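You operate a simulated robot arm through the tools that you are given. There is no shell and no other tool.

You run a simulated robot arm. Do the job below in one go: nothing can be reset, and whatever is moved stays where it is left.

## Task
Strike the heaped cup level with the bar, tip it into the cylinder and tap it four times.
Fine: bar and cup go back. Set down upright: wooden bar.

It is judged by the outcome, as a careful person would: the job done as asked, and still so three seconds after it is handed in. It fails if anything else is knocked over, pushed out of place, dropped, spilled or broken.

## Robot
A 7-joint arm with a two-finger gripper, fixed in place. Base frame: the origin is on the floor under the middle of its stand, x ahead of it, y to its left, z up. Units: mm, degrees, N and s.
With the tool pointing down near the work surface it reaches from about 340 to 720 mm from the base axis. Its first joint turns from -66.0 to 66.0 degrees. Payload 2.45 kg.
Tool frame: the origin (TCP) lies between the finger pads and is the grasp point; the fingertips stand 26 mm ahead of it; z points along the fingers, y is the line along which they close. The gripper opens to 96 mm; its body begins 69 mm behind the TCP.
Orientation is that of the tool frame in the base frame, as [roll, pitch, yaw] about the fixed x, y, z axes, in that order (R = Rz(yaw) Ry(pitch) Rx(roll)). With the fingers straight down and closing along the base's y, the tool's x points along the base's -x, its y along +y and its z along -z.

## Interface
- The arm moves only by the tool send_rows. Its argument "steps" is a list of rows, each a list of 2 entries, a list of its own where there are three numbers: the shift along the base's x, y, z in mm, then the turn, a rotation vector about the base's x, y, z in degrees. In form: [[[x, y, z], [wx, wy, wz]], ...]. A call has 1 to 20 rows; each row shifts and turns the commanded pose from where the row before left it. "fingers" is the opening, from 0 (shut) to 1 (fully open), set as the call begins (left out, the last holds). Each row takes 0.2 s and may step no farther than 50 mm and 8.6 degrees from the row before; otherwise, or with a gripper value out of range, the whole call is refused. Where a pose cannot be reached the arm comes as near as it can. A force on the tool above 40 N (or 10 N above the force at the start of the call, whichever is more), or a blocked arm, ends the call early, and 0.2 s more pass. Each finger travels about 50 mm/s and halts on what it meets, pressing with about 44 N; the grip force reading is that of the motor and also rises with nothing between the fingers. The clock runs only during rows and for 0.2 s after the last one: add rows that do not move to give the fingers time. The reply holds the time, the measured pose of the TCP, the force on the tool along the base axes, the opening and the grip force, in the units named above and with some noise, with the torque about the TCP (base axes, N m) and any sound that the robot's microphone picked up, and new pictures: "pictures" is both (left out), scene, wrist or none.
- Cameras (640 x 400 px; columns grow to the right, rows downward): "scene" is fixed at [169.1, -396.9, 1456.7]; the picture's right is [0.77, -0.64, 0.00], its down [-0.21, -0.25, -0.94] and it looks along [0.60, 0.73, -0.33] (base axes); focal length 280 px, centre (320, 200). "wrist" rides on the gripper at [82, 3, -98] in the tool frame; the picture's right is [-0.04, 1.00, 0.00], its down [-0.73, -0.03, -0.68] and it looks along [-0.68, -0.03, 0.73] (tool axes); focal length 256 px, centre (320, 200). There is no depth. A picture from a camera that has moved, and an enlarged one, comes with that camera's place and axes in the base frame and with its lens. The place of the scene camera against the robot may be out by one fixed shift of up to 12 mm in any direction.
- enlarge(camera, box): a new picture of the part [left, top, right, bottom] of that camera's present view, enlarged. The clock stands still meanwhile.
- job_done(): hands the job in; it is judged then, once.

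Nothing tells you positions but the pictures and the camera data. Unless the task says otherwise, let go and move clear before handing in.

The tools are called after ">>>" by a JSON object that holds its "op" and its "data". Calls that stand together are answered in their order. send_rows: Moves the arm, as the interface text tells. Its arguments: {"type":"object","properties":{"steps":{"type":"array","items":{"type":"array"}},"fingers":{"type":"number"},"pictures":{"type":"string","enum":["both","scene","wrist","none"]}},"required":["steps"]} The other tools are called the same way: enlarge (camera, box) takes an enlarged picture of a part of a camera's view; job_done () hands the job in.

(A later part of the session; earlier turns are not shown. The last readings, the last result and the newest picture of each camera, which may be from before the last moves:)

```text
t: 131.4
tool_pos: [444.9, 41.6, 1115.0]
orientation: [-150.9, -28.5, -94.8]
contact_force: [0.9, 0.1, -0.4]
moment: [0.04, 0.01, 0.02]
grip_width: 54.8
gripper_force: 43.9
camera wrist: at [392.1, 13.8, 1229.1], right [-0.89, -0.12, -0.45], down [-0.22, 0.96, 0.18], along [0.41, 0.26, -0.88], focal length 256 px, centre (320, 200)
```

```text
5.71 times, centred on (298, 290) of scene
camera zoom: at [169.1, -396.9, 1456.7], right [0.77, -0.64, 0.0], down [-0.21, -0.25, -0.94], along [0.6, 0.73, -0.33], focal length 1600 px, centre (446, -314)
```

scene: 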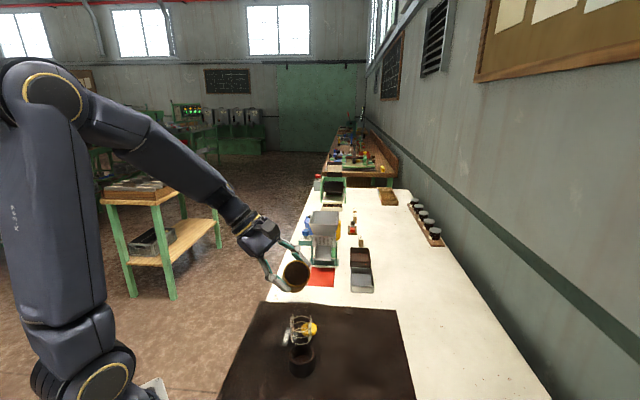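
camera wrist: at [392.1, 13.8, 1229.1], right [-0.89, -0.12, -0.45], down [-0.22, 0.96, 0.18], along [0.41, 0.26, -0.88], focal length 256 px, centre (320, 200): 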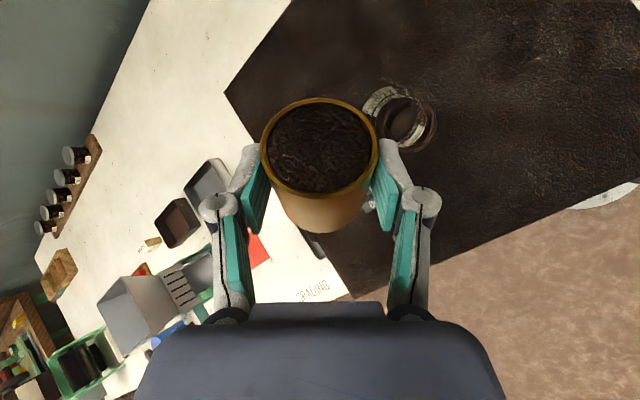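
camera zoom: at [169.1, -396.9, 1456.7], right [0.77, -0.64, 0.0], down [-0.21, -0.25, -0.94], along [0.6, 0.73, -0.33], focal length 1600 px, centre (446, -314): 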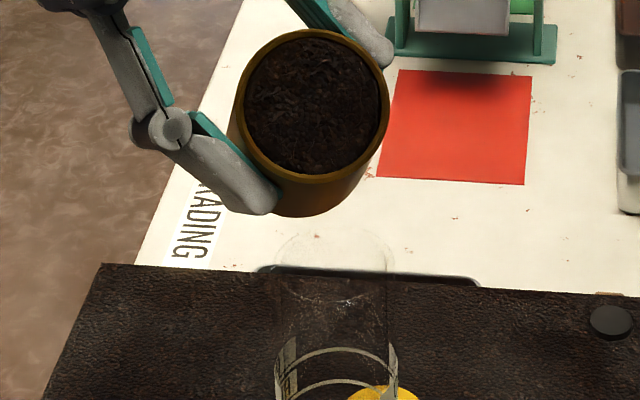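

A large dark tea-coloured area has appeared on the bench around the device. I need to look closely before moving any further.

>>> {"op": "enlarge", "data": {"camera": "scene", "box": [210, 280, 430, 400]}}

>>> {"op": "enlarge", "data": {"camera": "scene", "box": [280, 300, 344, 390]}}

>>> {"op": "enlarge", "data": {"camera": "wrist", "box": [340, 60, 460, 180]}}

```text
2.91 times, centred on (320, 340) of scene
camera zoom: at [169.1, -396.9, 1456.7], right [0.77, -0.64, 0.0], down [-0.21, -0.25, -0.94], along [0.6, 0.73, -0.33], focal length 814 px, centre (320, -207)
```

zoom: 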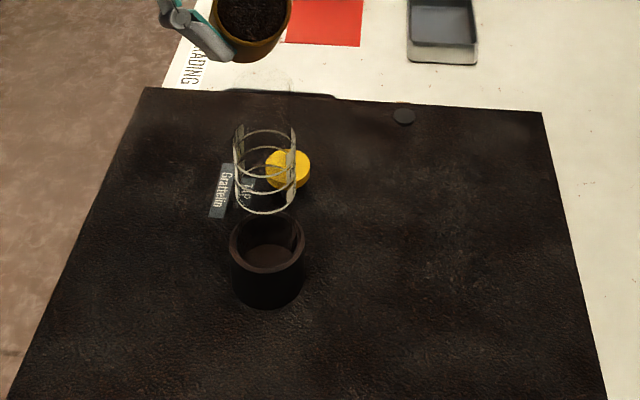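

```text
4.44 times, centred on (312, 345) of scene
camera zoom: at [169.1, -396.9, 1456.7], right [0.77, -0.64, 0.0], down [-0.21, -0.25, -0.94], along [0.6, 0.73, -0.33], focal length 1244 px, centre (356, -444)
```

zoom: 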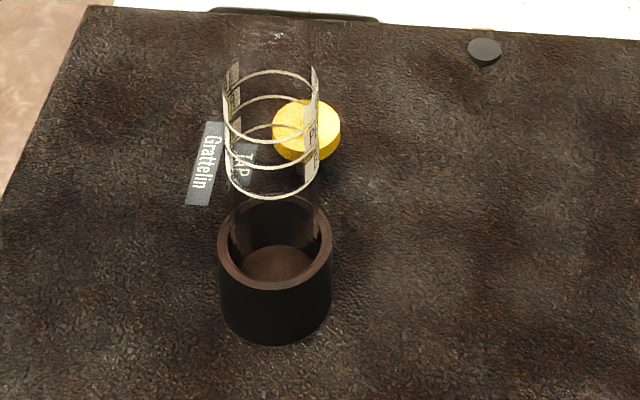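

```text
3.33 times, centred on (400, 120) of wrist
camera zoom: at [392.1, 13.8, 1229.1], right [-0.89, -0.12, -0.45], down [-0.22, 0.96, 0.18], along [0.41, 0.26, -0.88], focal length 853 px, centre (53, 467)
```

zoom: 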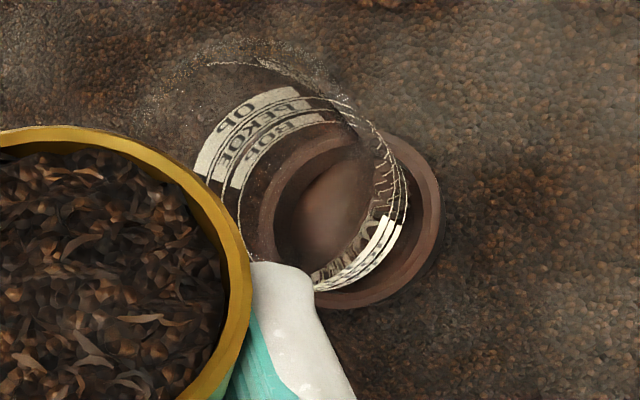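

The tea layer seems to be drawn as one large sheet, while the cup still looks nearly full, and the lip is right over the cylinder's mouth (within ~2 mm). I'll continue the tip slowly, one row at a time, watching the cup and cylinder.

>>> {"op": "send_rows", "data": {"steps": [[[4.9, -2.2, -1.2], [3.835, -3.835, -6.463]], [[0, 0, 0], [0, 0, 0]], [[0, 0, 0], [0, 0, 0]]]}}

>>> {"op": "enlarge", "data": {"camera": "wrist", "box": [240, 60, 496, 220]}}

>>> {"op": "enlarge", "data": {"camera": "scene", "box": [250, 250, 378, 370]}}

```text
t: 132.2
tool_pos: [449.7, 40.7, 1113.8]
orientation: [-147.3, -24.2, -102.9]
contact_force: [-0.8, 0.3, -0.5]
moment: [0.02, 0.04, -0.02]
grip_width: 54.8
gripper_force: 43.6
camera wrist: at [386.6, 11.0, 1222.2], right [-0.86, 0.01, -0.51], down [-0.13, 0.96, 0.24], along [0.49, 0.27, -0.83], focal length 256 px, centre (320, 200)
```

scene: 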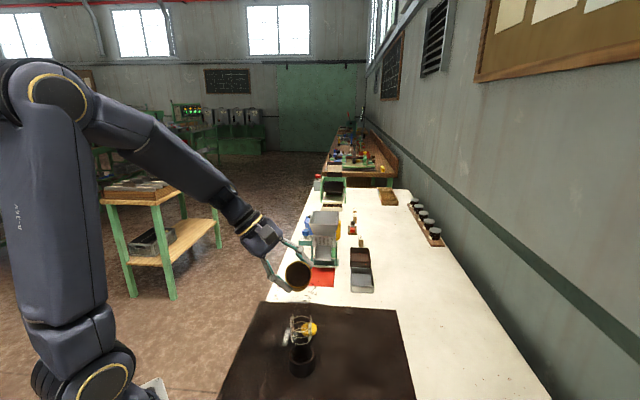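
wrist: 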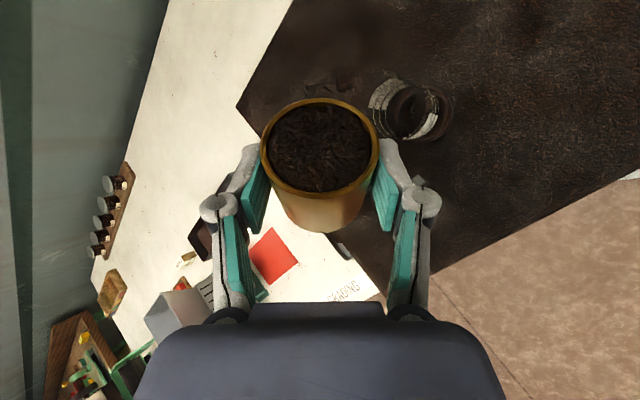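

```text
2.50 times, centred on (368, 140) of wrist
camera zoom: at [386.6, 11.0, 1222.2], right [-0.86, 0.01, -0.51], down [-0.13, 0.96, 0.24], along [0.49, 0.27, -0.83], focal length 640 px, centre (200, 350)
```

zoom: 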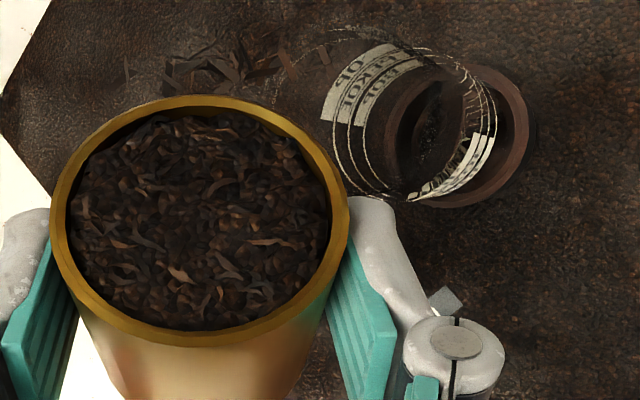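

```text
3.33 times, centred on (314, 310) of scene
camera zoom: at [169.1, -396.9, 1456.7], right [0.77, -0.64, 0.0], down [-0.21, -0.25, -0.94], along [0.6, 0.73, -0.33], focal length 933 px, centre (340, -167)
```

zoom: 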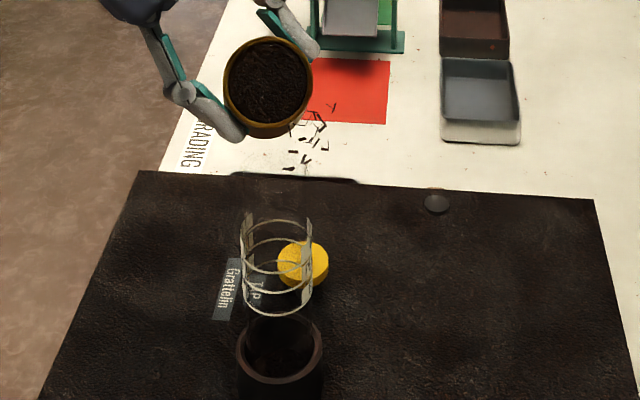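

I can see real tea grains falling from the lip into the cylinder, slightly to its +x/−y side. I'll shift the cup ~5 mm sideways to centre the stream, then continue.

>>> {"op": "send_rows", "data": {"steps": [[[-4.3, 2.6, 0], [0, 0, 0]], [[0, 0, 0], [0, 0, 0]]]}}

>>> {"op": "enlarge", "data": {"camera": "wrist", "box": [240, 60, 496, 220]}}

>>> {"op": "enlarge", "data": {"camera": "scene", "box": [266, 265, 346, 315]}}

```text
t: 132.8
tool_pos: [445.8, 43.9, 1113.2]
orientation: [-147.3, -24.1, -102.9]
contact_force: [-0.2, 0.4, -1.3]
moment: [0.0, 0.0, -0.02]
grip_width: 54.5
gripper_force: 44.0
camera wrist: at [382.6, 14.5, 1222.3], right [-0.86, 0.01, -0.51], down [-0.13, 0.96, 0.24], along [0.49, 0.27, -0.83], focal length 256 px, centre (320, 200)
```

scene: 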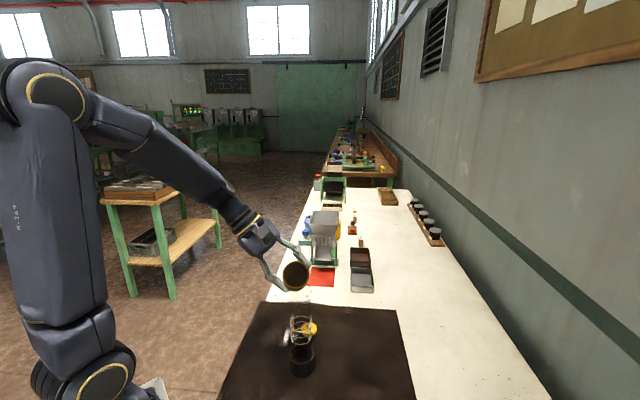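
wrist: 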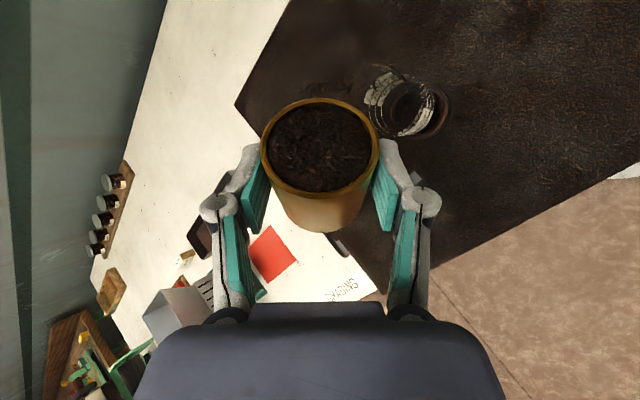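

```text
2.50 times, centred on (368, 140) of wrist
camera zoom: at [382.6, 14.5, 1222.3], right [-0.86, 0.01, -0.51], down [-0.13, 0.96, 0.24], along [0.49, 0.27, -0.83], focal length 640 px, centre (200, 350)
```

zoom: 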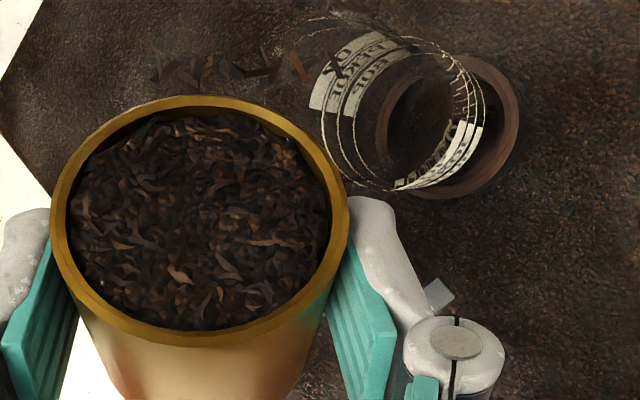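

```text
8.00 times, centred on (306, 290) of scene
camera zoom: at [169.1, -396.9, 1456.7], right [0.77, -0.64, 0.0], down [-0.21, -0.25, -0.94], along [0.6, 0.73, -0.33], focal length 2240 px, centre (432, -520)
```

zoom: 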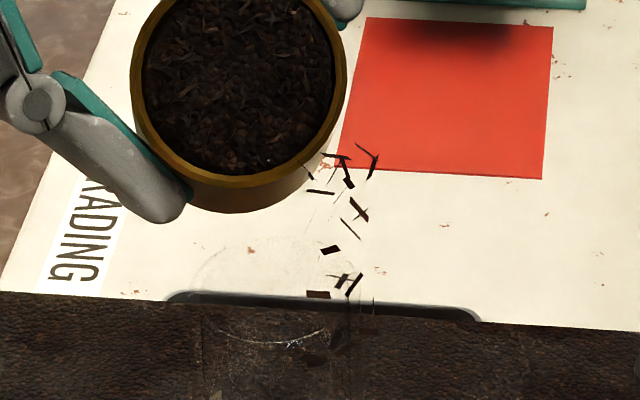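

The stream is leaving the rim a bit to the right of the lowest point and landing near the right edge of the mouth. Shifting the cup a further ~12 mm left (scene view) to centre it.

>>> {"op": "send_rows", "data": {"steps": [[[-8.5, 7.0, 0], [0, 0, 0]], [[0, 0, 0], [0, 0, 0]]]}}

>>> {"op": "enlarge", "data": {"camera": "scene", "box": [266, 265, 346, 315]}}

>>> {"op": "enlarge", "data": {"camera": "wrist", "box": [240, 60, 496, 220]}}

```text
t: 133.4
tool_pos: [437.2, 49.5, 1112.3]
orientation: [-147.4, -24.2, -102.9]
contact_force: [0.0, 0.3, -0.2]
moment: [0.0, 0.0, 0.0]
grip_width: 54.7
gripper_force: 43.9
camera wrist: at [374.0, 20.9, 1221.3], right [-0.86, 0.01, -0.51], down [-0.13, 0.96, 0.24], along [0.49, 0.27, -0.83], focal length 256 px, centre (320, 200)
```

scene: 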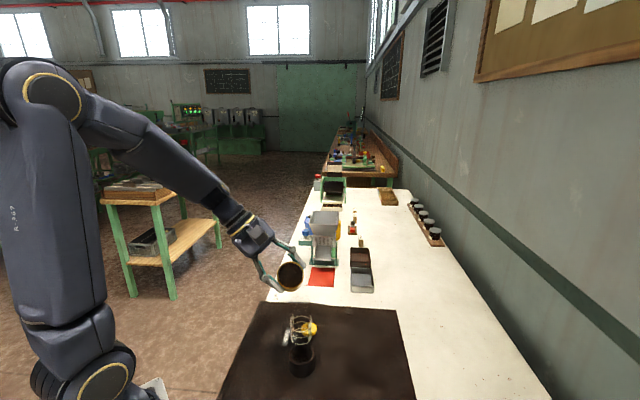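
wrist: 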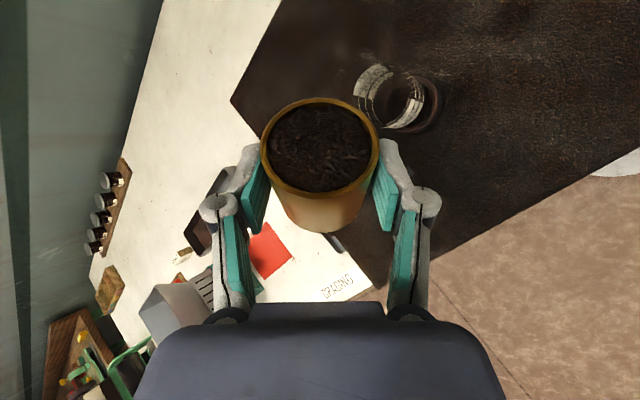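

```text
8.00 times, centred on (306, 290) of scene
camera zoom: at [169.1, -396.9, 1456.7], right [0.77, -0.64, 0.0], down [-0.21, -0.25, -0.94], along [0.6, 0.73, -0.33], focal length 2240 px, centre (432, -520)
```

zoom: 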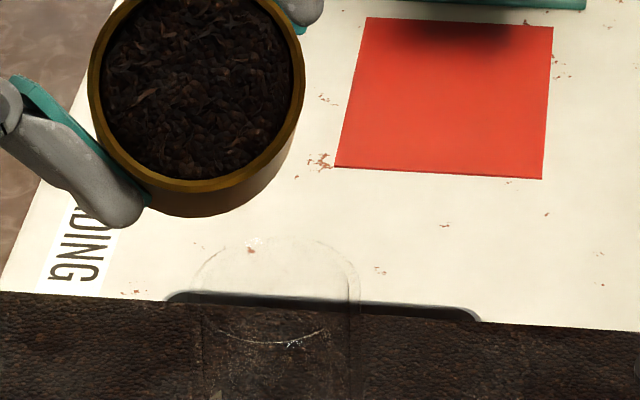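

```text
2.50 times, centred on (368, 140) of wrist
camera zoom: at [374.0, 20.9, 1221.3], right [-0.86, 0.01, -0.51], down [-0.13, 0.96, 0.24], along [0.49, 0.27, -0.83], focal length 640 px, centre (200, 350)
```

zoom: 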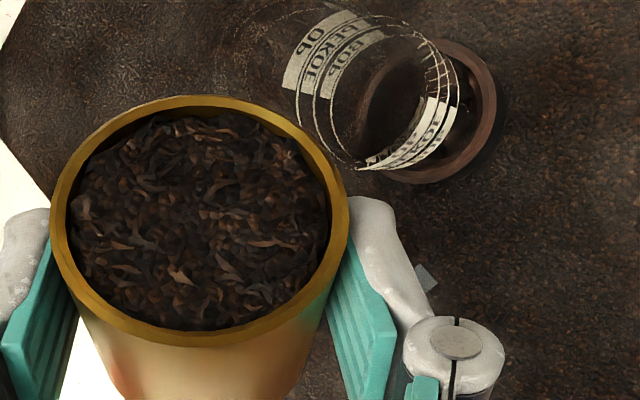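

Flow paused at this tilt. I'll nudge 8 mm toward −y so both the lowest lip point and the actual exit point lie inside the mouth, then tip one more row.

>>> {"op": "send_rows", "data": {"steps": [[[0.5, -8, 0], [0, 0, 0]], [[3.68, -3.22, 0.1], [3.835, -3.835, -6.463]], [[0, 0, 0], [0, 0, 0]]]}}

>>> {"op": "enlarge", "data": {"camera": "scene", "box": [266, 265, 346, 315]}}

>>> {"op": "enlarge", "data": {"camera": "wrist", "box": [240, 60, 496, 220]}}

```text
t: 134.2
tool_pos: [442.7, 38.1, 1112.8]
orientation: [-144.5, -19.4, -110.4]
contact_force: [-1.3, -0.2, -1.4]
moment: [0.02, -0.02, -0.04]
grip_width: 54.7
gripper_force: 43.7
camera wrist: at [368.3, 10.2, 1215.0], right [-0.82, 0.14, -0.56], down [-0.04, 0.95, 0.29], along [0.58, 0.26, -0.77], focal length 256 px, centre (320, 200)
```

scene: 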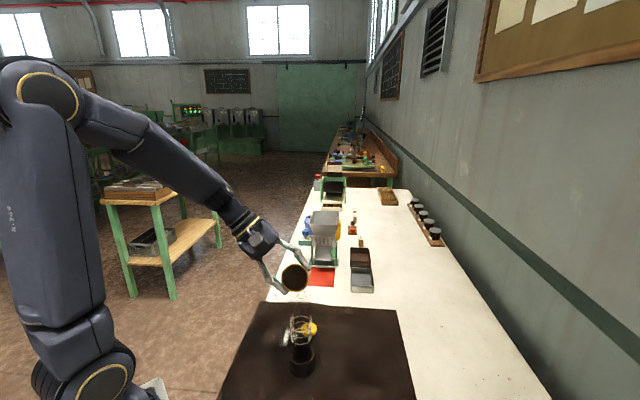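
wrist: 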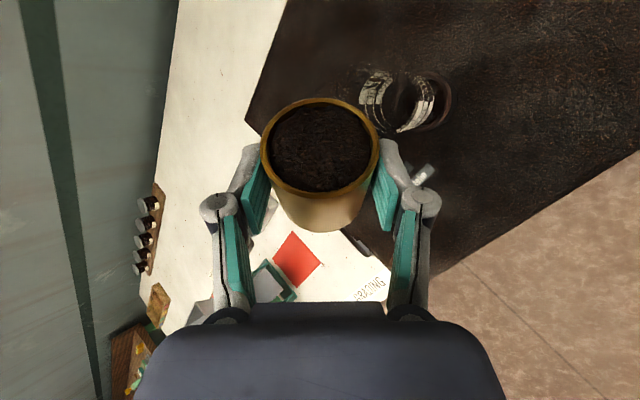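

```text
8.00 times, centred on (306, 290) of scene
camera zoom: at [169.1, -396.9, 1456.7], right [0.77, -0.64, 0.0], down [-0.21, -0.25, -0.94], along [0.6, 0.73, -0.33], focal length 2240 px, centre (432, -520)
```

zoom: 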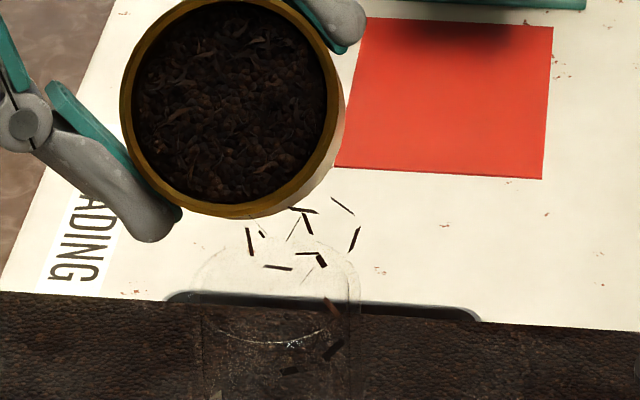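

```text
2.50 times, centred on (368, 140) of wrist
camera zoom: at [368.3, 10.2, 1215.0], right [-0.82, 0.14, -0.56], down [-0.04, 0.95, 0.29], along [0.58, 0.26, -0.77], focal length 640 px, centre (200, 350)
```

zoom: 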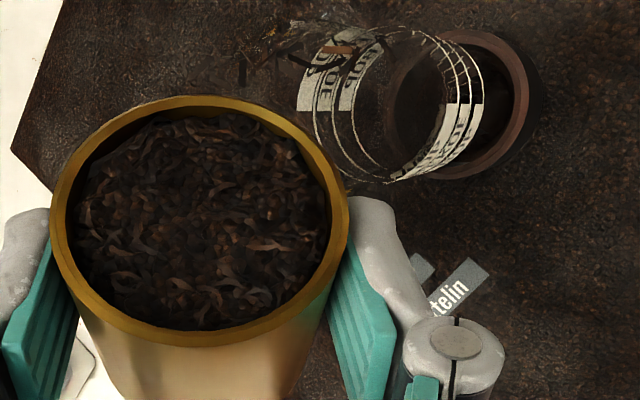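

The stream is now falling mostly into the mouth, slightly right of centre. I'll shift ~3 mm left and use half-size steps to keep the flow gentle.

>>> {"op": "send_rows", "data": {"steps": [[[-1.0, 0.1, 0.1], [1.918, -1.918, -3.232]], [[0, 0, 0], [0, 0, 0]], [[1.4, -1.76, 0], [1.918, -1.918, -3.232]], [[0, 0, 0], [0, 0, 0]]]}}

>>> {"op": "enlarge", "data": {"camera": "scene", "box": [266, 265, 346, 315]}}

>>> {"op": "enlarge", "data": {"camera": "scene", "box": [280, 290, 344, 390]}}

```text
t: 135.2
tool_pos: [442.8, 38.3, 1114.0]
orientation: [-142.5, -14.3, -117.4]
contact_force: [0.5, -0.4, -0.5]
moment: [0.04, 0.05, -0.01]
grip_width: 54.6
gripper_force: 43.9
camera wrist: at [359.4, 10.8, 1209.1], right [-0.76, 0.27, -0.6], down [0.05, 0.93, 0.36], along [0.65, 0.24, -0.72], focal length 256 px, centre (320, 200)
```

scene: 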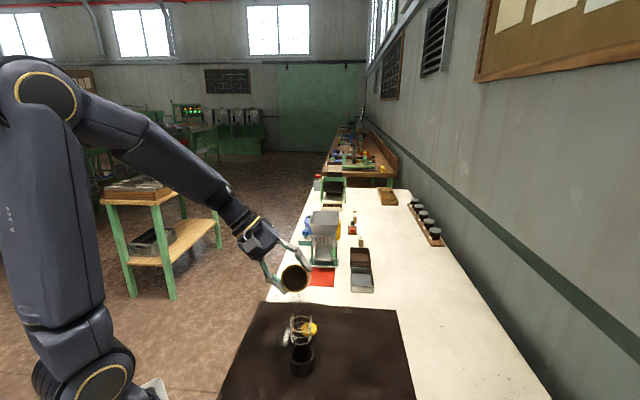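
wrist: 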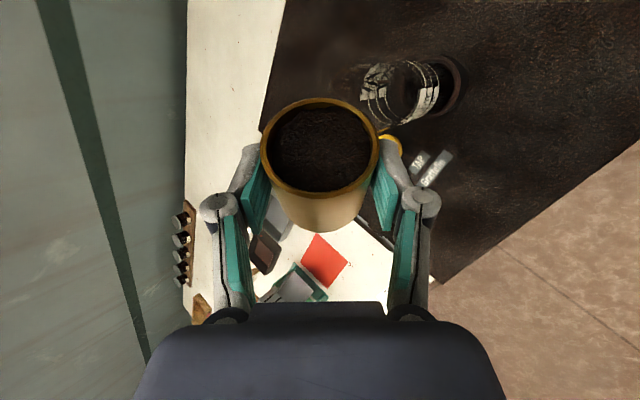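

```text
8.00 times, centred on (306, 290) of scene
camera zoom: at [169.1, -396.9, 1456.7], right [0.77, -0.64, 0.0], down [-0.21, -0.25, -0.94], along [0.6, 0.73, -0.33], focal length 2240 px, centre (432, -520)
```

zoom: 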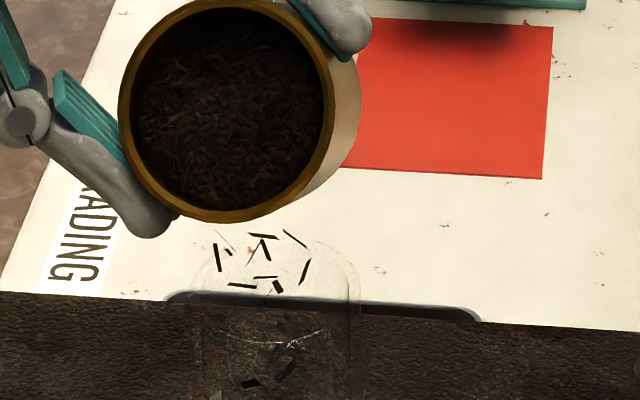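

```text
4.00 times, centred on (312, 340) of scene
camera zoom: at [169.1, -396.9, 1456.7], right [0.77, -0.64, 0.0], down [-0.21, -0.25, -0.94], along [0.6, 0.73, -0.33], focal length 1120 px, centre (352, -360)
```

zoom: 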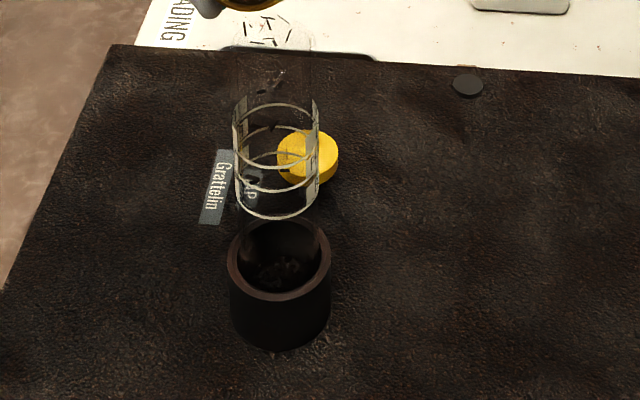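

The stream is now centred and tea is collecting in the cylinder. Continuing with gentle half-steps.

>>> {"op": "send_rows", "data": {"steps": [[[1.2, -1.9, 0.5], [1.918, -1.918, -3.232]], [[0, 0, 0], [0, 0, 0]], [[1.0, -1.9, 0.5], [1.918, -1.918, -3.232]], [[0, 0, 0], [0, 0, 0]]], "pictures": "scene"}}

>>> {"op": "enlarge", "data": {"camera": "scene", "box": [266, 265, 346, 315]}}

>>> {"op": "enlarge", "data": {"camera": "wrist", "box": [240, 40, 496, 200]}}

```text
t: 136.2
tool_pos: [444.4, 32.5, 1114.8]
orientation: [-141.1, -9.1, -124.3]
contact_force: [-0.1, -0.4, -1.4]
moment: [-0.02, 0.04, 0.0]
grip_width: 54.6
gripper_force: 44.0
```

scene: 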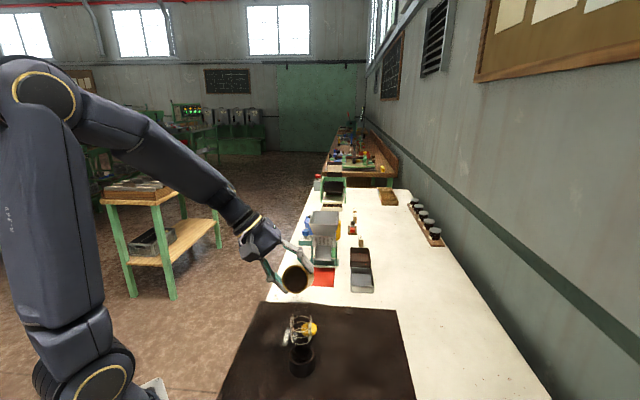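

```text
8.00 times, centred on (306, 290) of scene
camera zoom: at [169.1, -396.9, 1456.7], right [0.77, -0.64, 0.0], down [-0.21, -0.25, -0.94], along [0.6, 0.73, -0.33], focal length 2240 px, centre (432, -520)
```

zoom: 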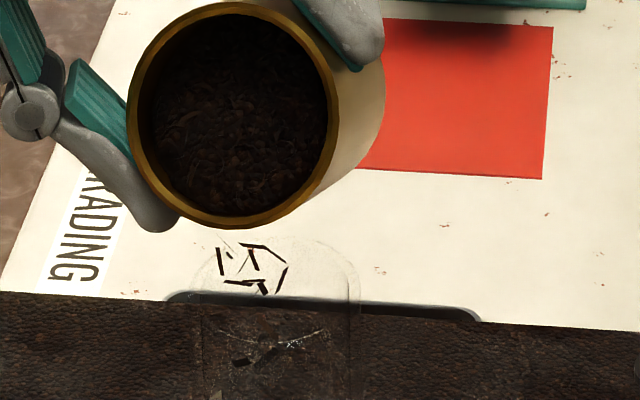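

```text
2.50 times, centred on (368, 120) of wrist
camera zoom: at [352.9, 11.3, 1202.8], right [-0.68, 0.39, -0.63], down [0.12, 0.9, 0.42], along [0.73, 0.21, -0.66], focal length 640 px, centre (200, 400)
```

zoom: 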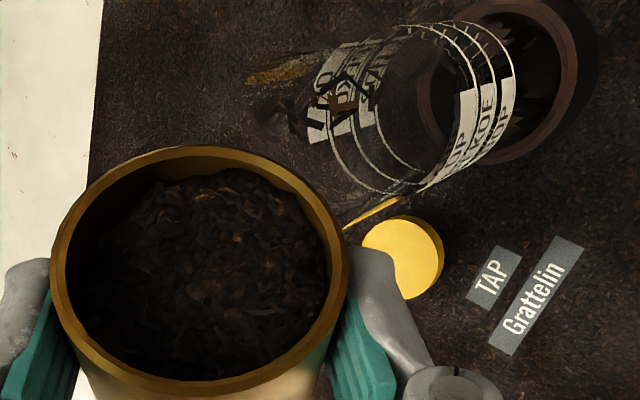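

The stream is narrow and about 7 mm left of centre now; I'll recentre while continuing the half-steps.

>>> {"op": "send_rows", "data": {"steps": [[[4.0, -3.5, 0.4], [1.918, -1.918, -3.232]], [[0, 0, 0], [0, 0, 0]], [[2.5, -4.0, 0.4], [1.918, -1.918, -3.232]], [[0, 0, 0], [0, 0, 0]]], "pictures": "scene"}}

>>> {"op": "enlarge", "data": {"camera": "scene", "box": [266, 265, 346, 315]}}

>>> {"op": "enlarge", "data": {"camera": "wrist", "box": [240, 40, 496, 200]}}

```text
t: 137.2
tool_pos: [451.8, 25.0, 1116.4]
orientation: [-140.4, -3.7, -130.8]
contact_force: [-0.3, -0.4, -1.0]
moment: [-0.02, 0.01, 0.02]
grip_width: 54.3
gripper_force: 43.9
```

scene: 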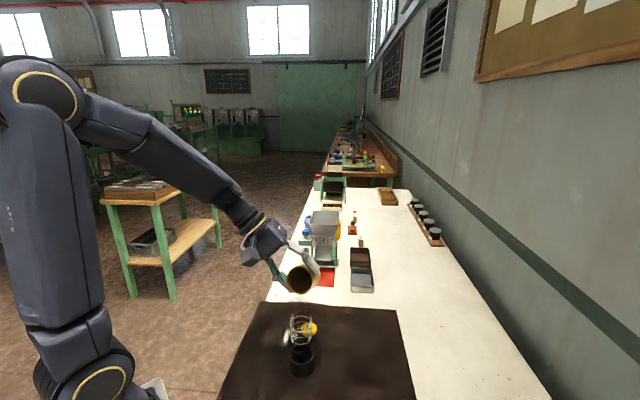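

```text
8.00 times, centred on (306, 290) of scene
camera zoom: at [169.1, -396.9, 1456.7], right [0.77, -0.64, 0.0], down [-0.21, -0.25, -0.94], along [0.6, 0.73, -0.33], focal length 2240 px, centre (432, -520)
```

zoom: 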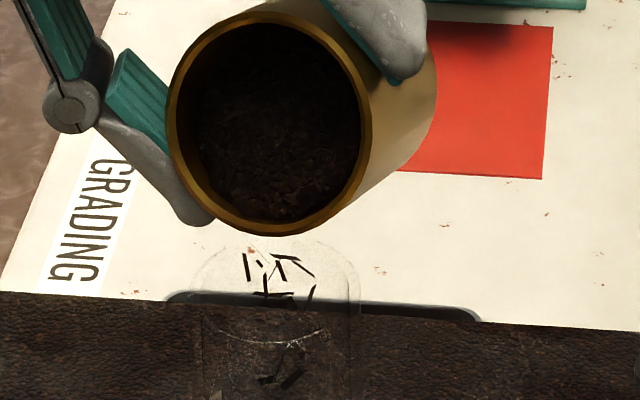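

```text
2.50 times, centred on (368, 120) of wrist
camera zoom: at [352.7, 7.9, 1196.0], right [-0.58, 0.5, -0.64], down [0.19, 0.85, 0.49], along [0.79, 0.17, -0.59], focal length 640 px, centre (200, 400)
```

zoom: 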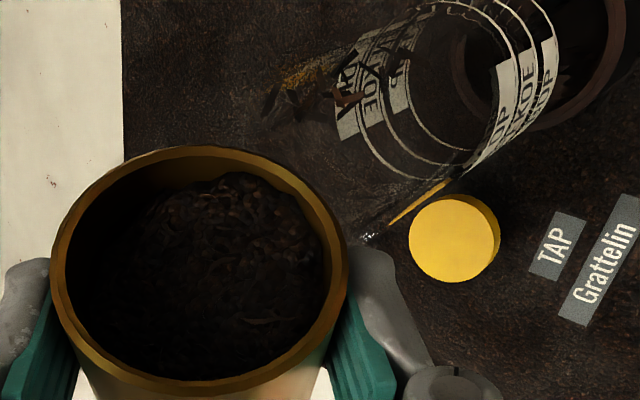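

Stream is centred in the mouth. Continuing.

>>> {"op": "send_rows", "data": {"steps": [[[0.8, -1.9, 0.4], [1.918, -1.918, -3.232]], [[0, 0, 0], [0, 0, 0]], [[0.8, -1.9, 0.4], [1.918, -1.918, -3.232]], [[0, 0, 0], [0, 0, 0]]], "pictures": "scene"}}

>>> {"op": "enlarge", "data": {"camera": "scene", "box": [266, 265, 346, 315]}}

>>> {"op": "enlarge", "data": {"camera": "wrist", "box": [240, 40, 496, 200]}}

```text
t: 138.2
tool_pos: [453.1, 22.3, 1116.1]
orientation: [-140.3, 1.7, -137.2]
contact_force: [1.1, -0.4, -0.8]
moment: [0.0, 0.02, -0.03]
grip_width: 54.7
gripper_force: 43.8
```

scene: 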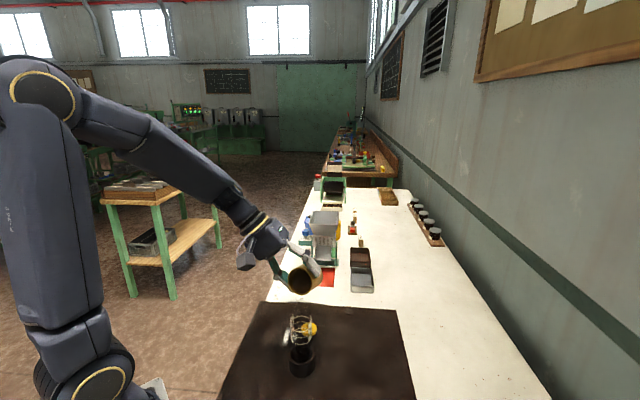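

```text
8.00 times, centred on (306, 290) of scene
camera zoom: at [169.1, -396.9, 1456.7], right [0.77, -0.64, 0.0], down [-0.21, -0.25, -0.94], along [0.6, 0.73, -0.33], focal length 2240 px, centre (432, -520)
```

zoom: 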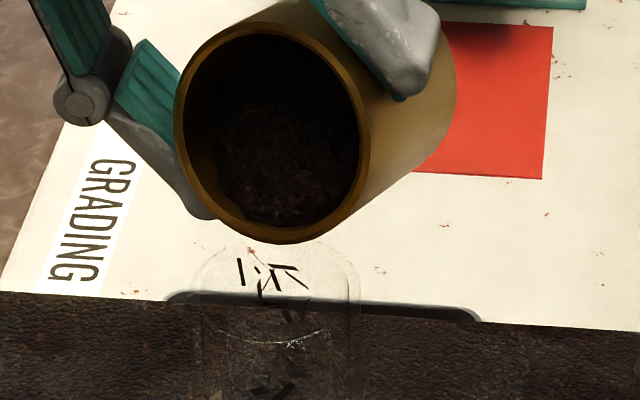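

```text
2.50 times, centred on (368, 120) of wrist
camera zoom: at [347.1, 10.9, 1188.8], right [-0.48, 0.6, -0.64], down [0.25, 0.79, 0.56], along [0.84, 0.11, -0.53], focal length 640 px, centre (200, 400)
```

zoom: 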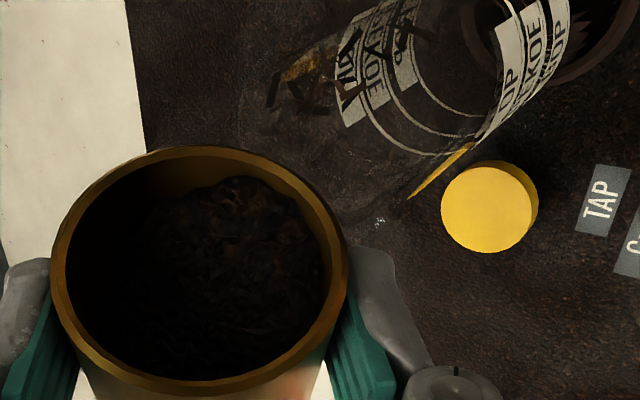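

Good—still centred. Continuing the tip.

>>> {"op": "send_rows", "data": {"steps": [[[0.9, -2.0, 0.6], [1.918, -1.918, -3.232]], [[0, 0, 0], [0, 0, 0]], [[0.9, -2.0, 0.6], [1.918, -1.918, -3.232]], [[0, 0, 0], [0, 0, 0]]], "pictures": "scene"}}

>>> {"op": "enlarge", "data": {"camera": "scene", "box": [266, 265, 346, 315]}}

>>> {"op": "enlarge", "data": {"camera": "scene", "box": [270, 295, 350, 395]}}

```text
t: 139.2
tool_pos: [455.3, 17.2, 1117.3]
orientation: [-140.8, 7.2, -143.7]
contact_force: [-0.1, -0.5, -1.9]
moment: [-0.01, 0.03, -0.04]
grip_width: 54.6
gripper_force: 43.9
```

scene: 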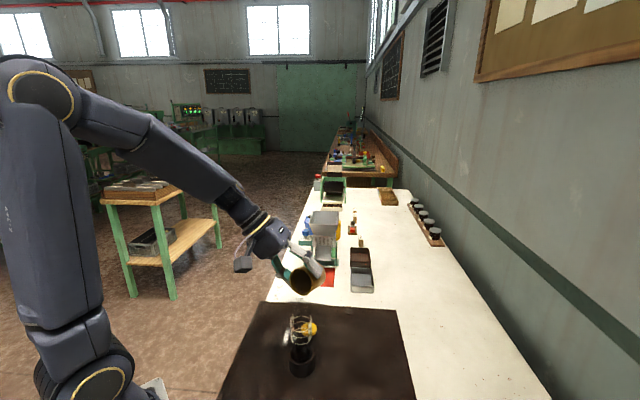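

```text
8.00 times, centred on (306, 290) of scene
camera zoom: at [169.1, -396.9, 1456.7], right [0.77, -0.64, 0.0], down [-0.21, -0.25, -0.94], along [0.6, 0.73, -0.33], focal length 2240 px, centre (432, -520)
```

zoom: 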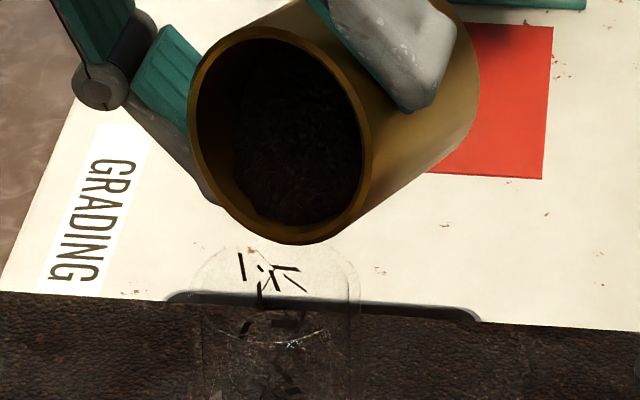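

```text
4.00 times, centred on (310, 345) of scene
camera zoom: at [169.1, -396.9, 1456.7], right [0.77, -0.64, 0.0], down [-0.21, -0.25, -0.94], along [0.6, 0.73, -0.33], focal length 1120 px, centre (360, -380)
```

zoom: 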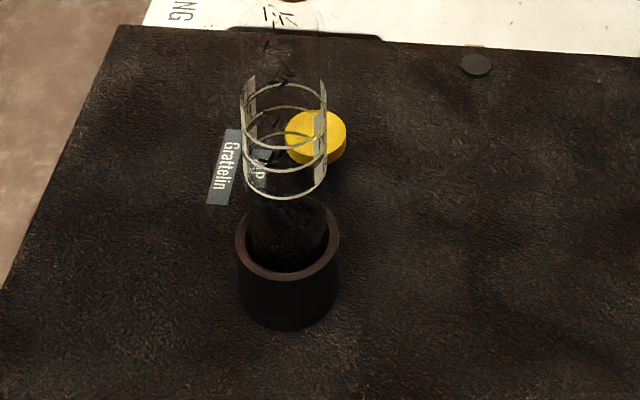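

Cylinder is filling. Continuing through the last roll rows.

>>> {"op": "send_rows", "data": {"steps": [[[0.4, -1.7, 0.5], [1.918, -1.918, -3.232]], [[0, 0, 0], [0, 0, 0]], [[0.2, -1.7, 0.5], [1.918, -1.918, -3.232]], [[0, 0, 0], [0, 0, 0]], [[0.1, -1.6, 0.4], [1.918, -1.918, -3.232]], [[0, 0, 0], [0, 0, 0]], [[0, -1.6, 0.4], [1.918, -1.918, -3.232]], [[0, 0, 0], [0, 0, 0]]], "pictures": "scene"}}

>>> {"op": "enlarge", "data": {"camera": "scene", "box": [266, 265, 346, 315]}}

>>> {"op": "enlarge", "data": {"camera": "wrist", "box": [240, 40, 496, 200]}}

```text
t: 141.0
tool_pos: [454.0, 10.8, 1118.8]
orientation: [-143.9, 17.5, -157.3]
contact_force: [0.7, 0.2, -1.5]
moment: [0.02, 0.03, 0.04]
grip_width: 54.4
gripper_force: 44.3
```

scene: 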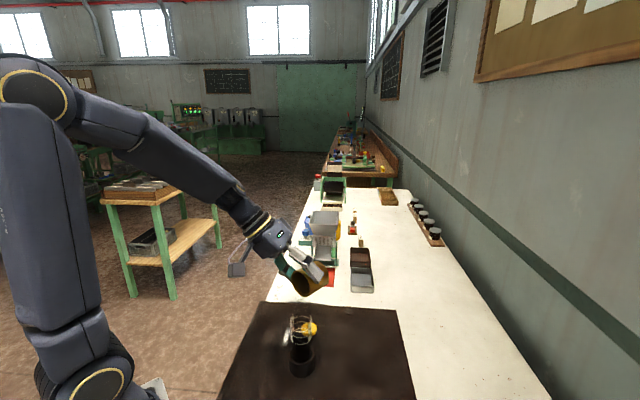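

```text
8.00 times, centred on (306, 290) of scene
camera zoom: at [169.1, -396.9, 1456.7], right [0.77, -0.64, 0.0], down [-0.21, -0.25, -0.94], along [0.6, 0.73, -0.33], focal length 2240 px, centre (432, -520)
```

zoom: 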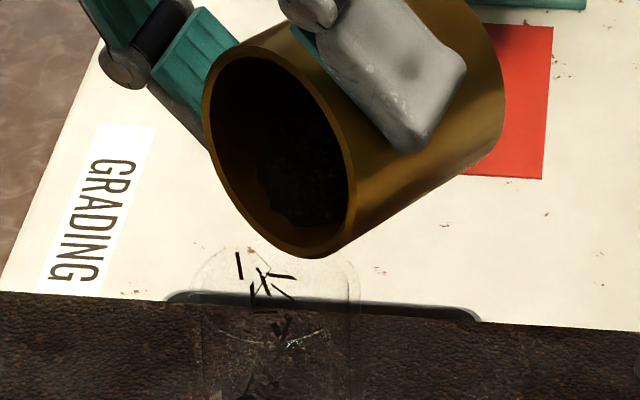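

```text
2.50 times, centred on (368, 120) of wrist
camera zoom: at [337.6, 26.3, 1169.6], right [-0.11, 0.83, -0.55], down [0.34, 0.55, 0.76], along [0.93, -0.1, -0.34], focal length 640 px, centre (200, 400)
```

zoom: 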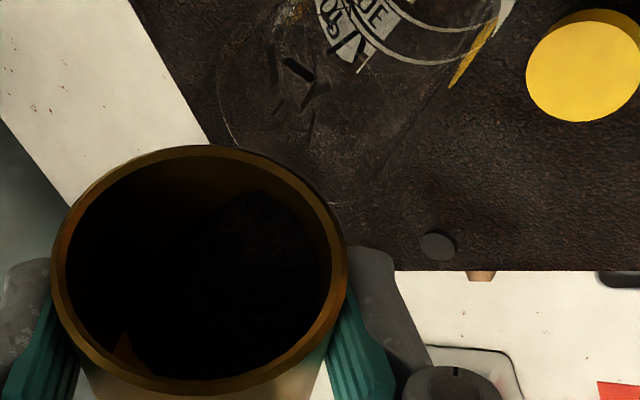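

Lip is right over the axis. Continuing to ~95°, then the pitch-up stage.

>>> {"op": "send_rows", "data": {"steps": [[[-0.8, -1.5, 0.3], [1.918, -1.918, -3.232]], [[0, 0, 0], [0, 0, 0]], [[-0.8, -1.5, 0.3], [1.918, -1.918, -3.232]], [[0, 0, 0], [0, 0, 0]], [[-0.9, -1.4, 0.2], [1.918, -1.918, -3.232]], [[0, 0, 0], [0, 0, 0]], [[-0.9, -1.4, 0.2], [1.918, -1.918, -3.232]], [[0, 0, 0], [0, 0, 0]]], "pictures": "scene"}}

>>> {"op": "enlarge", "data": {"camera": "scene", "box": [266, 265, 346, 315]}}

>>> {"op": "enlarge", "data": {"camera": "wrist", "box": [240, 40, 496, 200]}}

```text
t: 142.8
tool_pos: [451.9, 6.5, 1119.8]
orientation: [-149.7, 27.1, -172.5]
contact_force: [0.3, 0.4, -0.3]
moment: [0.0, 0.0, -0.02]
grip_width: 54.4
gripper_force: 43.8
```

scene: 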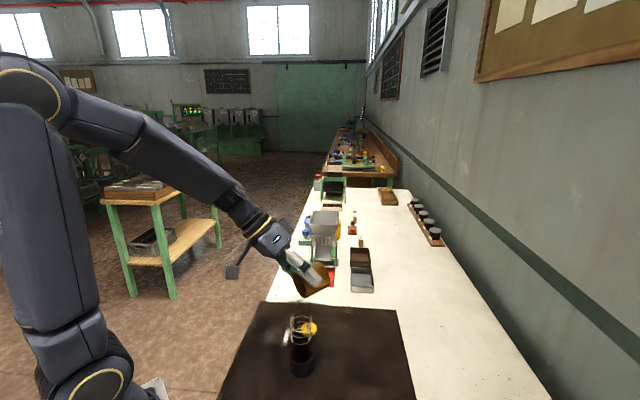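

```text
8.00 times, centred on (306, 290) of scene
camera zoom: at [169.1, -396.9, 1456.7], right [0.77, -0.64, 0.0], down [-0.21, -0.25, -0.94], along [0.6, 0.73, -0.33], focal length 2240 px, centre (432, -520)
```

zoom: 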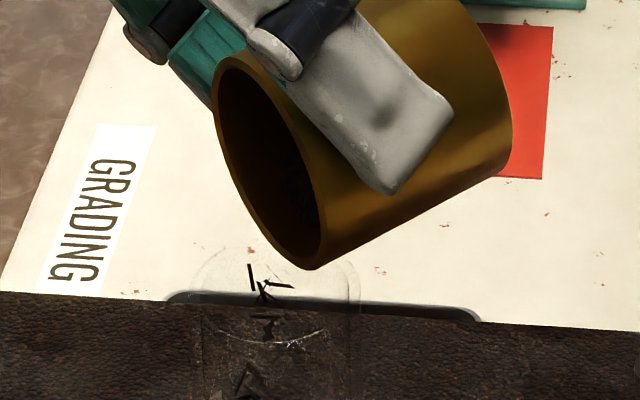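

```text
2.50 times, centred on (368, 120) of wrist
camera zoom: at [335.5, 42.6, 1157.9], right [0.15, 0.89, -0.43], down [0.34, 0.36, 0.87], along [0.93, -0.28, -0.24], focal length 640 px, centre (200, 400)
```

zoom: 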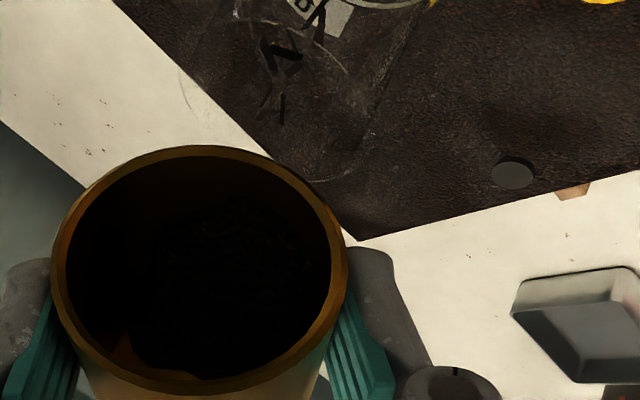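

At ~95° tilt most tea is out. Now stage 3: pitching up in half-steps to increase the tilt while keeping the lip over the mouth.

>>> {"op": "send_rows", "data": {"steps": [[[-2.13, 0.83, 0.2], [-2.946, -2.946, 0]], [[0, 0, 0], [0, 0, 0]], [[-2.13, 0.83, 0.2], [-2.946, -2.946, 0]], [[0, 0, 0], [0, 0, 0]], [[-2.11, 0.81, -0.1], [-2.946, -2.946, 0]], [[0, 0, 0], [0, 0, 0]], [[-2.11, 0.81, -0.1], [-2.946, -2.946, 0]], [[0, 0, 0], [0, 0, 0]]], "pictures": "scene"}}

>>> {"op": "enlarge", "data": {"camera": "scene", "box": [266, 265, 346, 315]}}

>>> {"op": "enlarge", "data": {"camera": "wrist", "box": [240, 40, 496, 200]}}

```text
t: 144.6
tool_pos: [443.1, 9.2, 1121.1]
orientation: [-133.2, 36.2, -163.7]
contact_force: [0.1, -0.3, -0.9]
moment: [0.04, 0.01, -0.02]
grip_width: 54.0
gripper_force: 44.2
```

scene: 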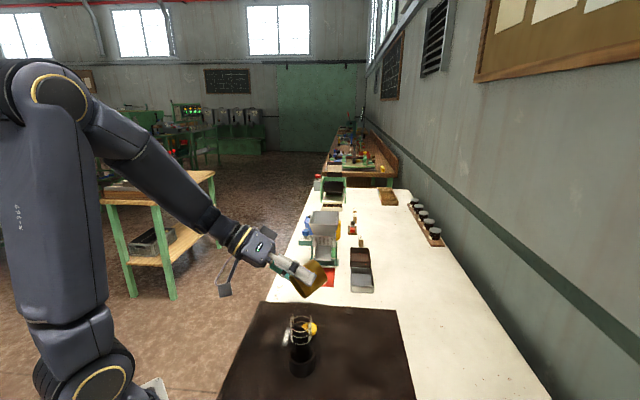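

```text
8.00 times, centred on (306, 290) of scene
camera zoom: at [169.1, -396.9, 1456.7], right [0.77, -0.64, 0.0], down [-0.21, -0.25, -0.94], along [0.6, 0.73, -0.33], focal length 2240 px, centre (432, -520)
```

zoom: 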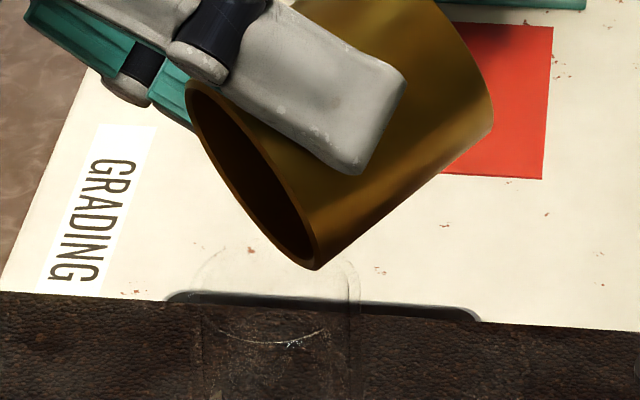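

```text
2.50 times, centred on (368, 120) of wrist
camera zoom: at [322.3, 49.4, 1125.8], right [0.25, 0.79, -0.56], down [0.16, 0.54, 0.83], along [0.95, -0.3, 0.01], focal length 640 px, centre (200, 400)
```

zoom: 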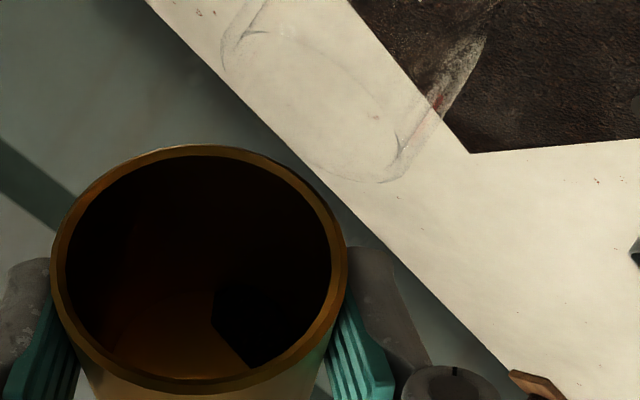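

The stream has stopped and the cup looks almost empty. Continuing to a steeper tilt to empty the last of it.

>>> {"op": "send_rows", "data": {"steps": [[[-2.06, 0.72, -0.35], [-2.946, -2.946, 0]], [[-2.06, 0.72, -0.35], [-2.946, -2.946, 0]], [[-1.95, 0.58, -0.65], [-2.946, -2.946, 0]], [[-1.95, 0.58, -0.65], [-2.946, -2.946, 0]], [[-1.78, 0.36, -0.85], [-2.946, -2.946, 0]], [[-1.78, 0.36, -0.85], [-2.946, -2.946, 0]], [[-1.52, 0.11, -1.0], [-2.946, -2.946, 0]], [[-1.52, 0.11, -1.0], [-2.946, -2.946, 0]], [[0, 0, 0], [0, 0, 0]], [[0, 0, 0], [0, 0, 0]]], "pictures": "scene"}}

>>> {"op": "enlarge", "data": {"camera": "scene", "box": [266, 265, 346, 315]}}

>>> {"op": "enlarge", "data": {"camera": "wrist", "box": [240, 40, 496, 200]}}

>>> {"op": "enlarge", "data": {"camera": "scene", "box": [260, 290, 360, 400]}}

```text
t: 146.8
tool_pos: [429.1, 13.3, 1114.1]
orientation: [-90.2, 44.9, -134.9]
contact_force: [0.2, 0.5, -1.2]
moment: [0.0, 0.03, 0.01]
grip_width: 54.0
gripper_force: 44.2
```

scene: 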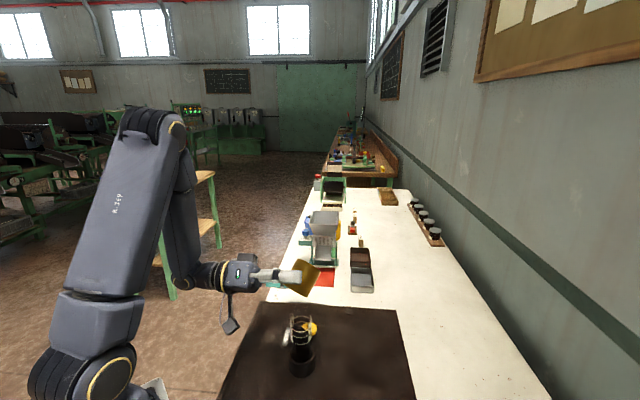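

```text
8.00 times, centred on (306, 290) of scene
camera zoom: at [169.1, -396.9, 1456.7], right [0.77, -0.64, 0.0], down [-0.21, -0.25, -0.94], along [0.6, 0.73, -0.33], focal length 2240 px, centre (432, -520)
```

zoom: 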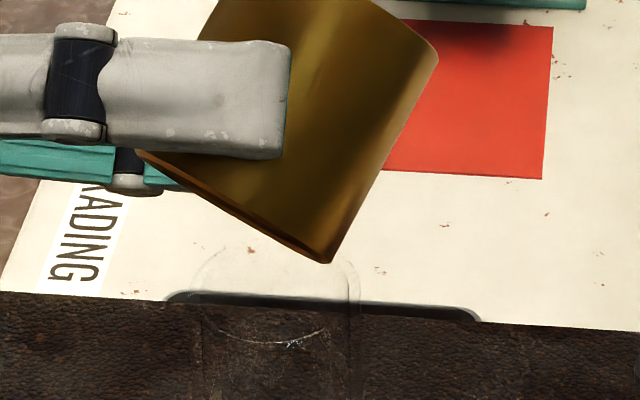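

```text
2.50 times, centred on (368, 120) of wrist
camera zoom: at [320.0, 41.8, 1056.2], right [0.52, 0.52, -0.68], down [-0.13, 0.83, 0.54], along [0.85, -0.19, 0.5], focal length 640 px, centre (200, 400)
```

zoom: 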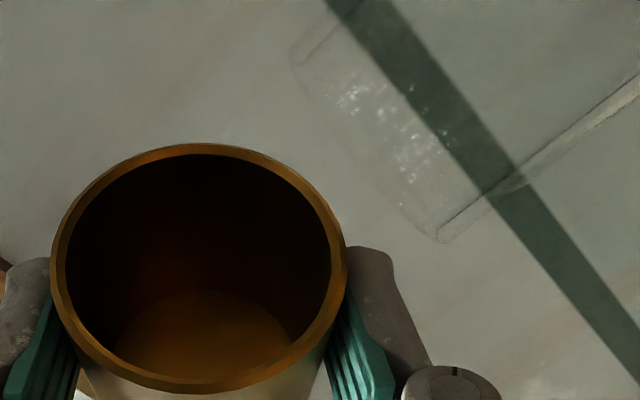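

```text
3.64 times, centred on (310, 345) of scene
camera zoom: at [169.1, -396.9, 1456.7], right [0.77, -0.64, 0.0], down [-0.21, -0.25, -0.94], along [0.6, 0.73, -0.33], focal length 1018 px, centre (356, -327)
```

zoom: 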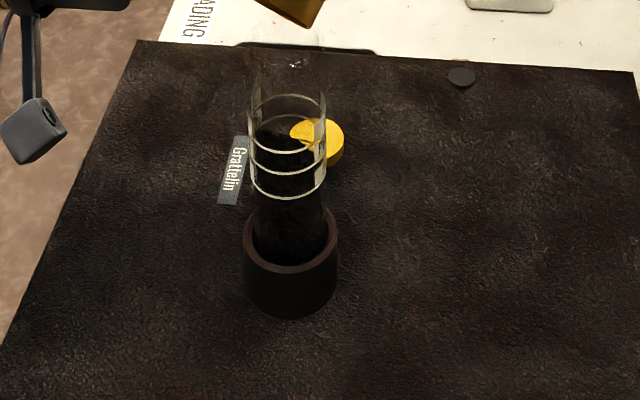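

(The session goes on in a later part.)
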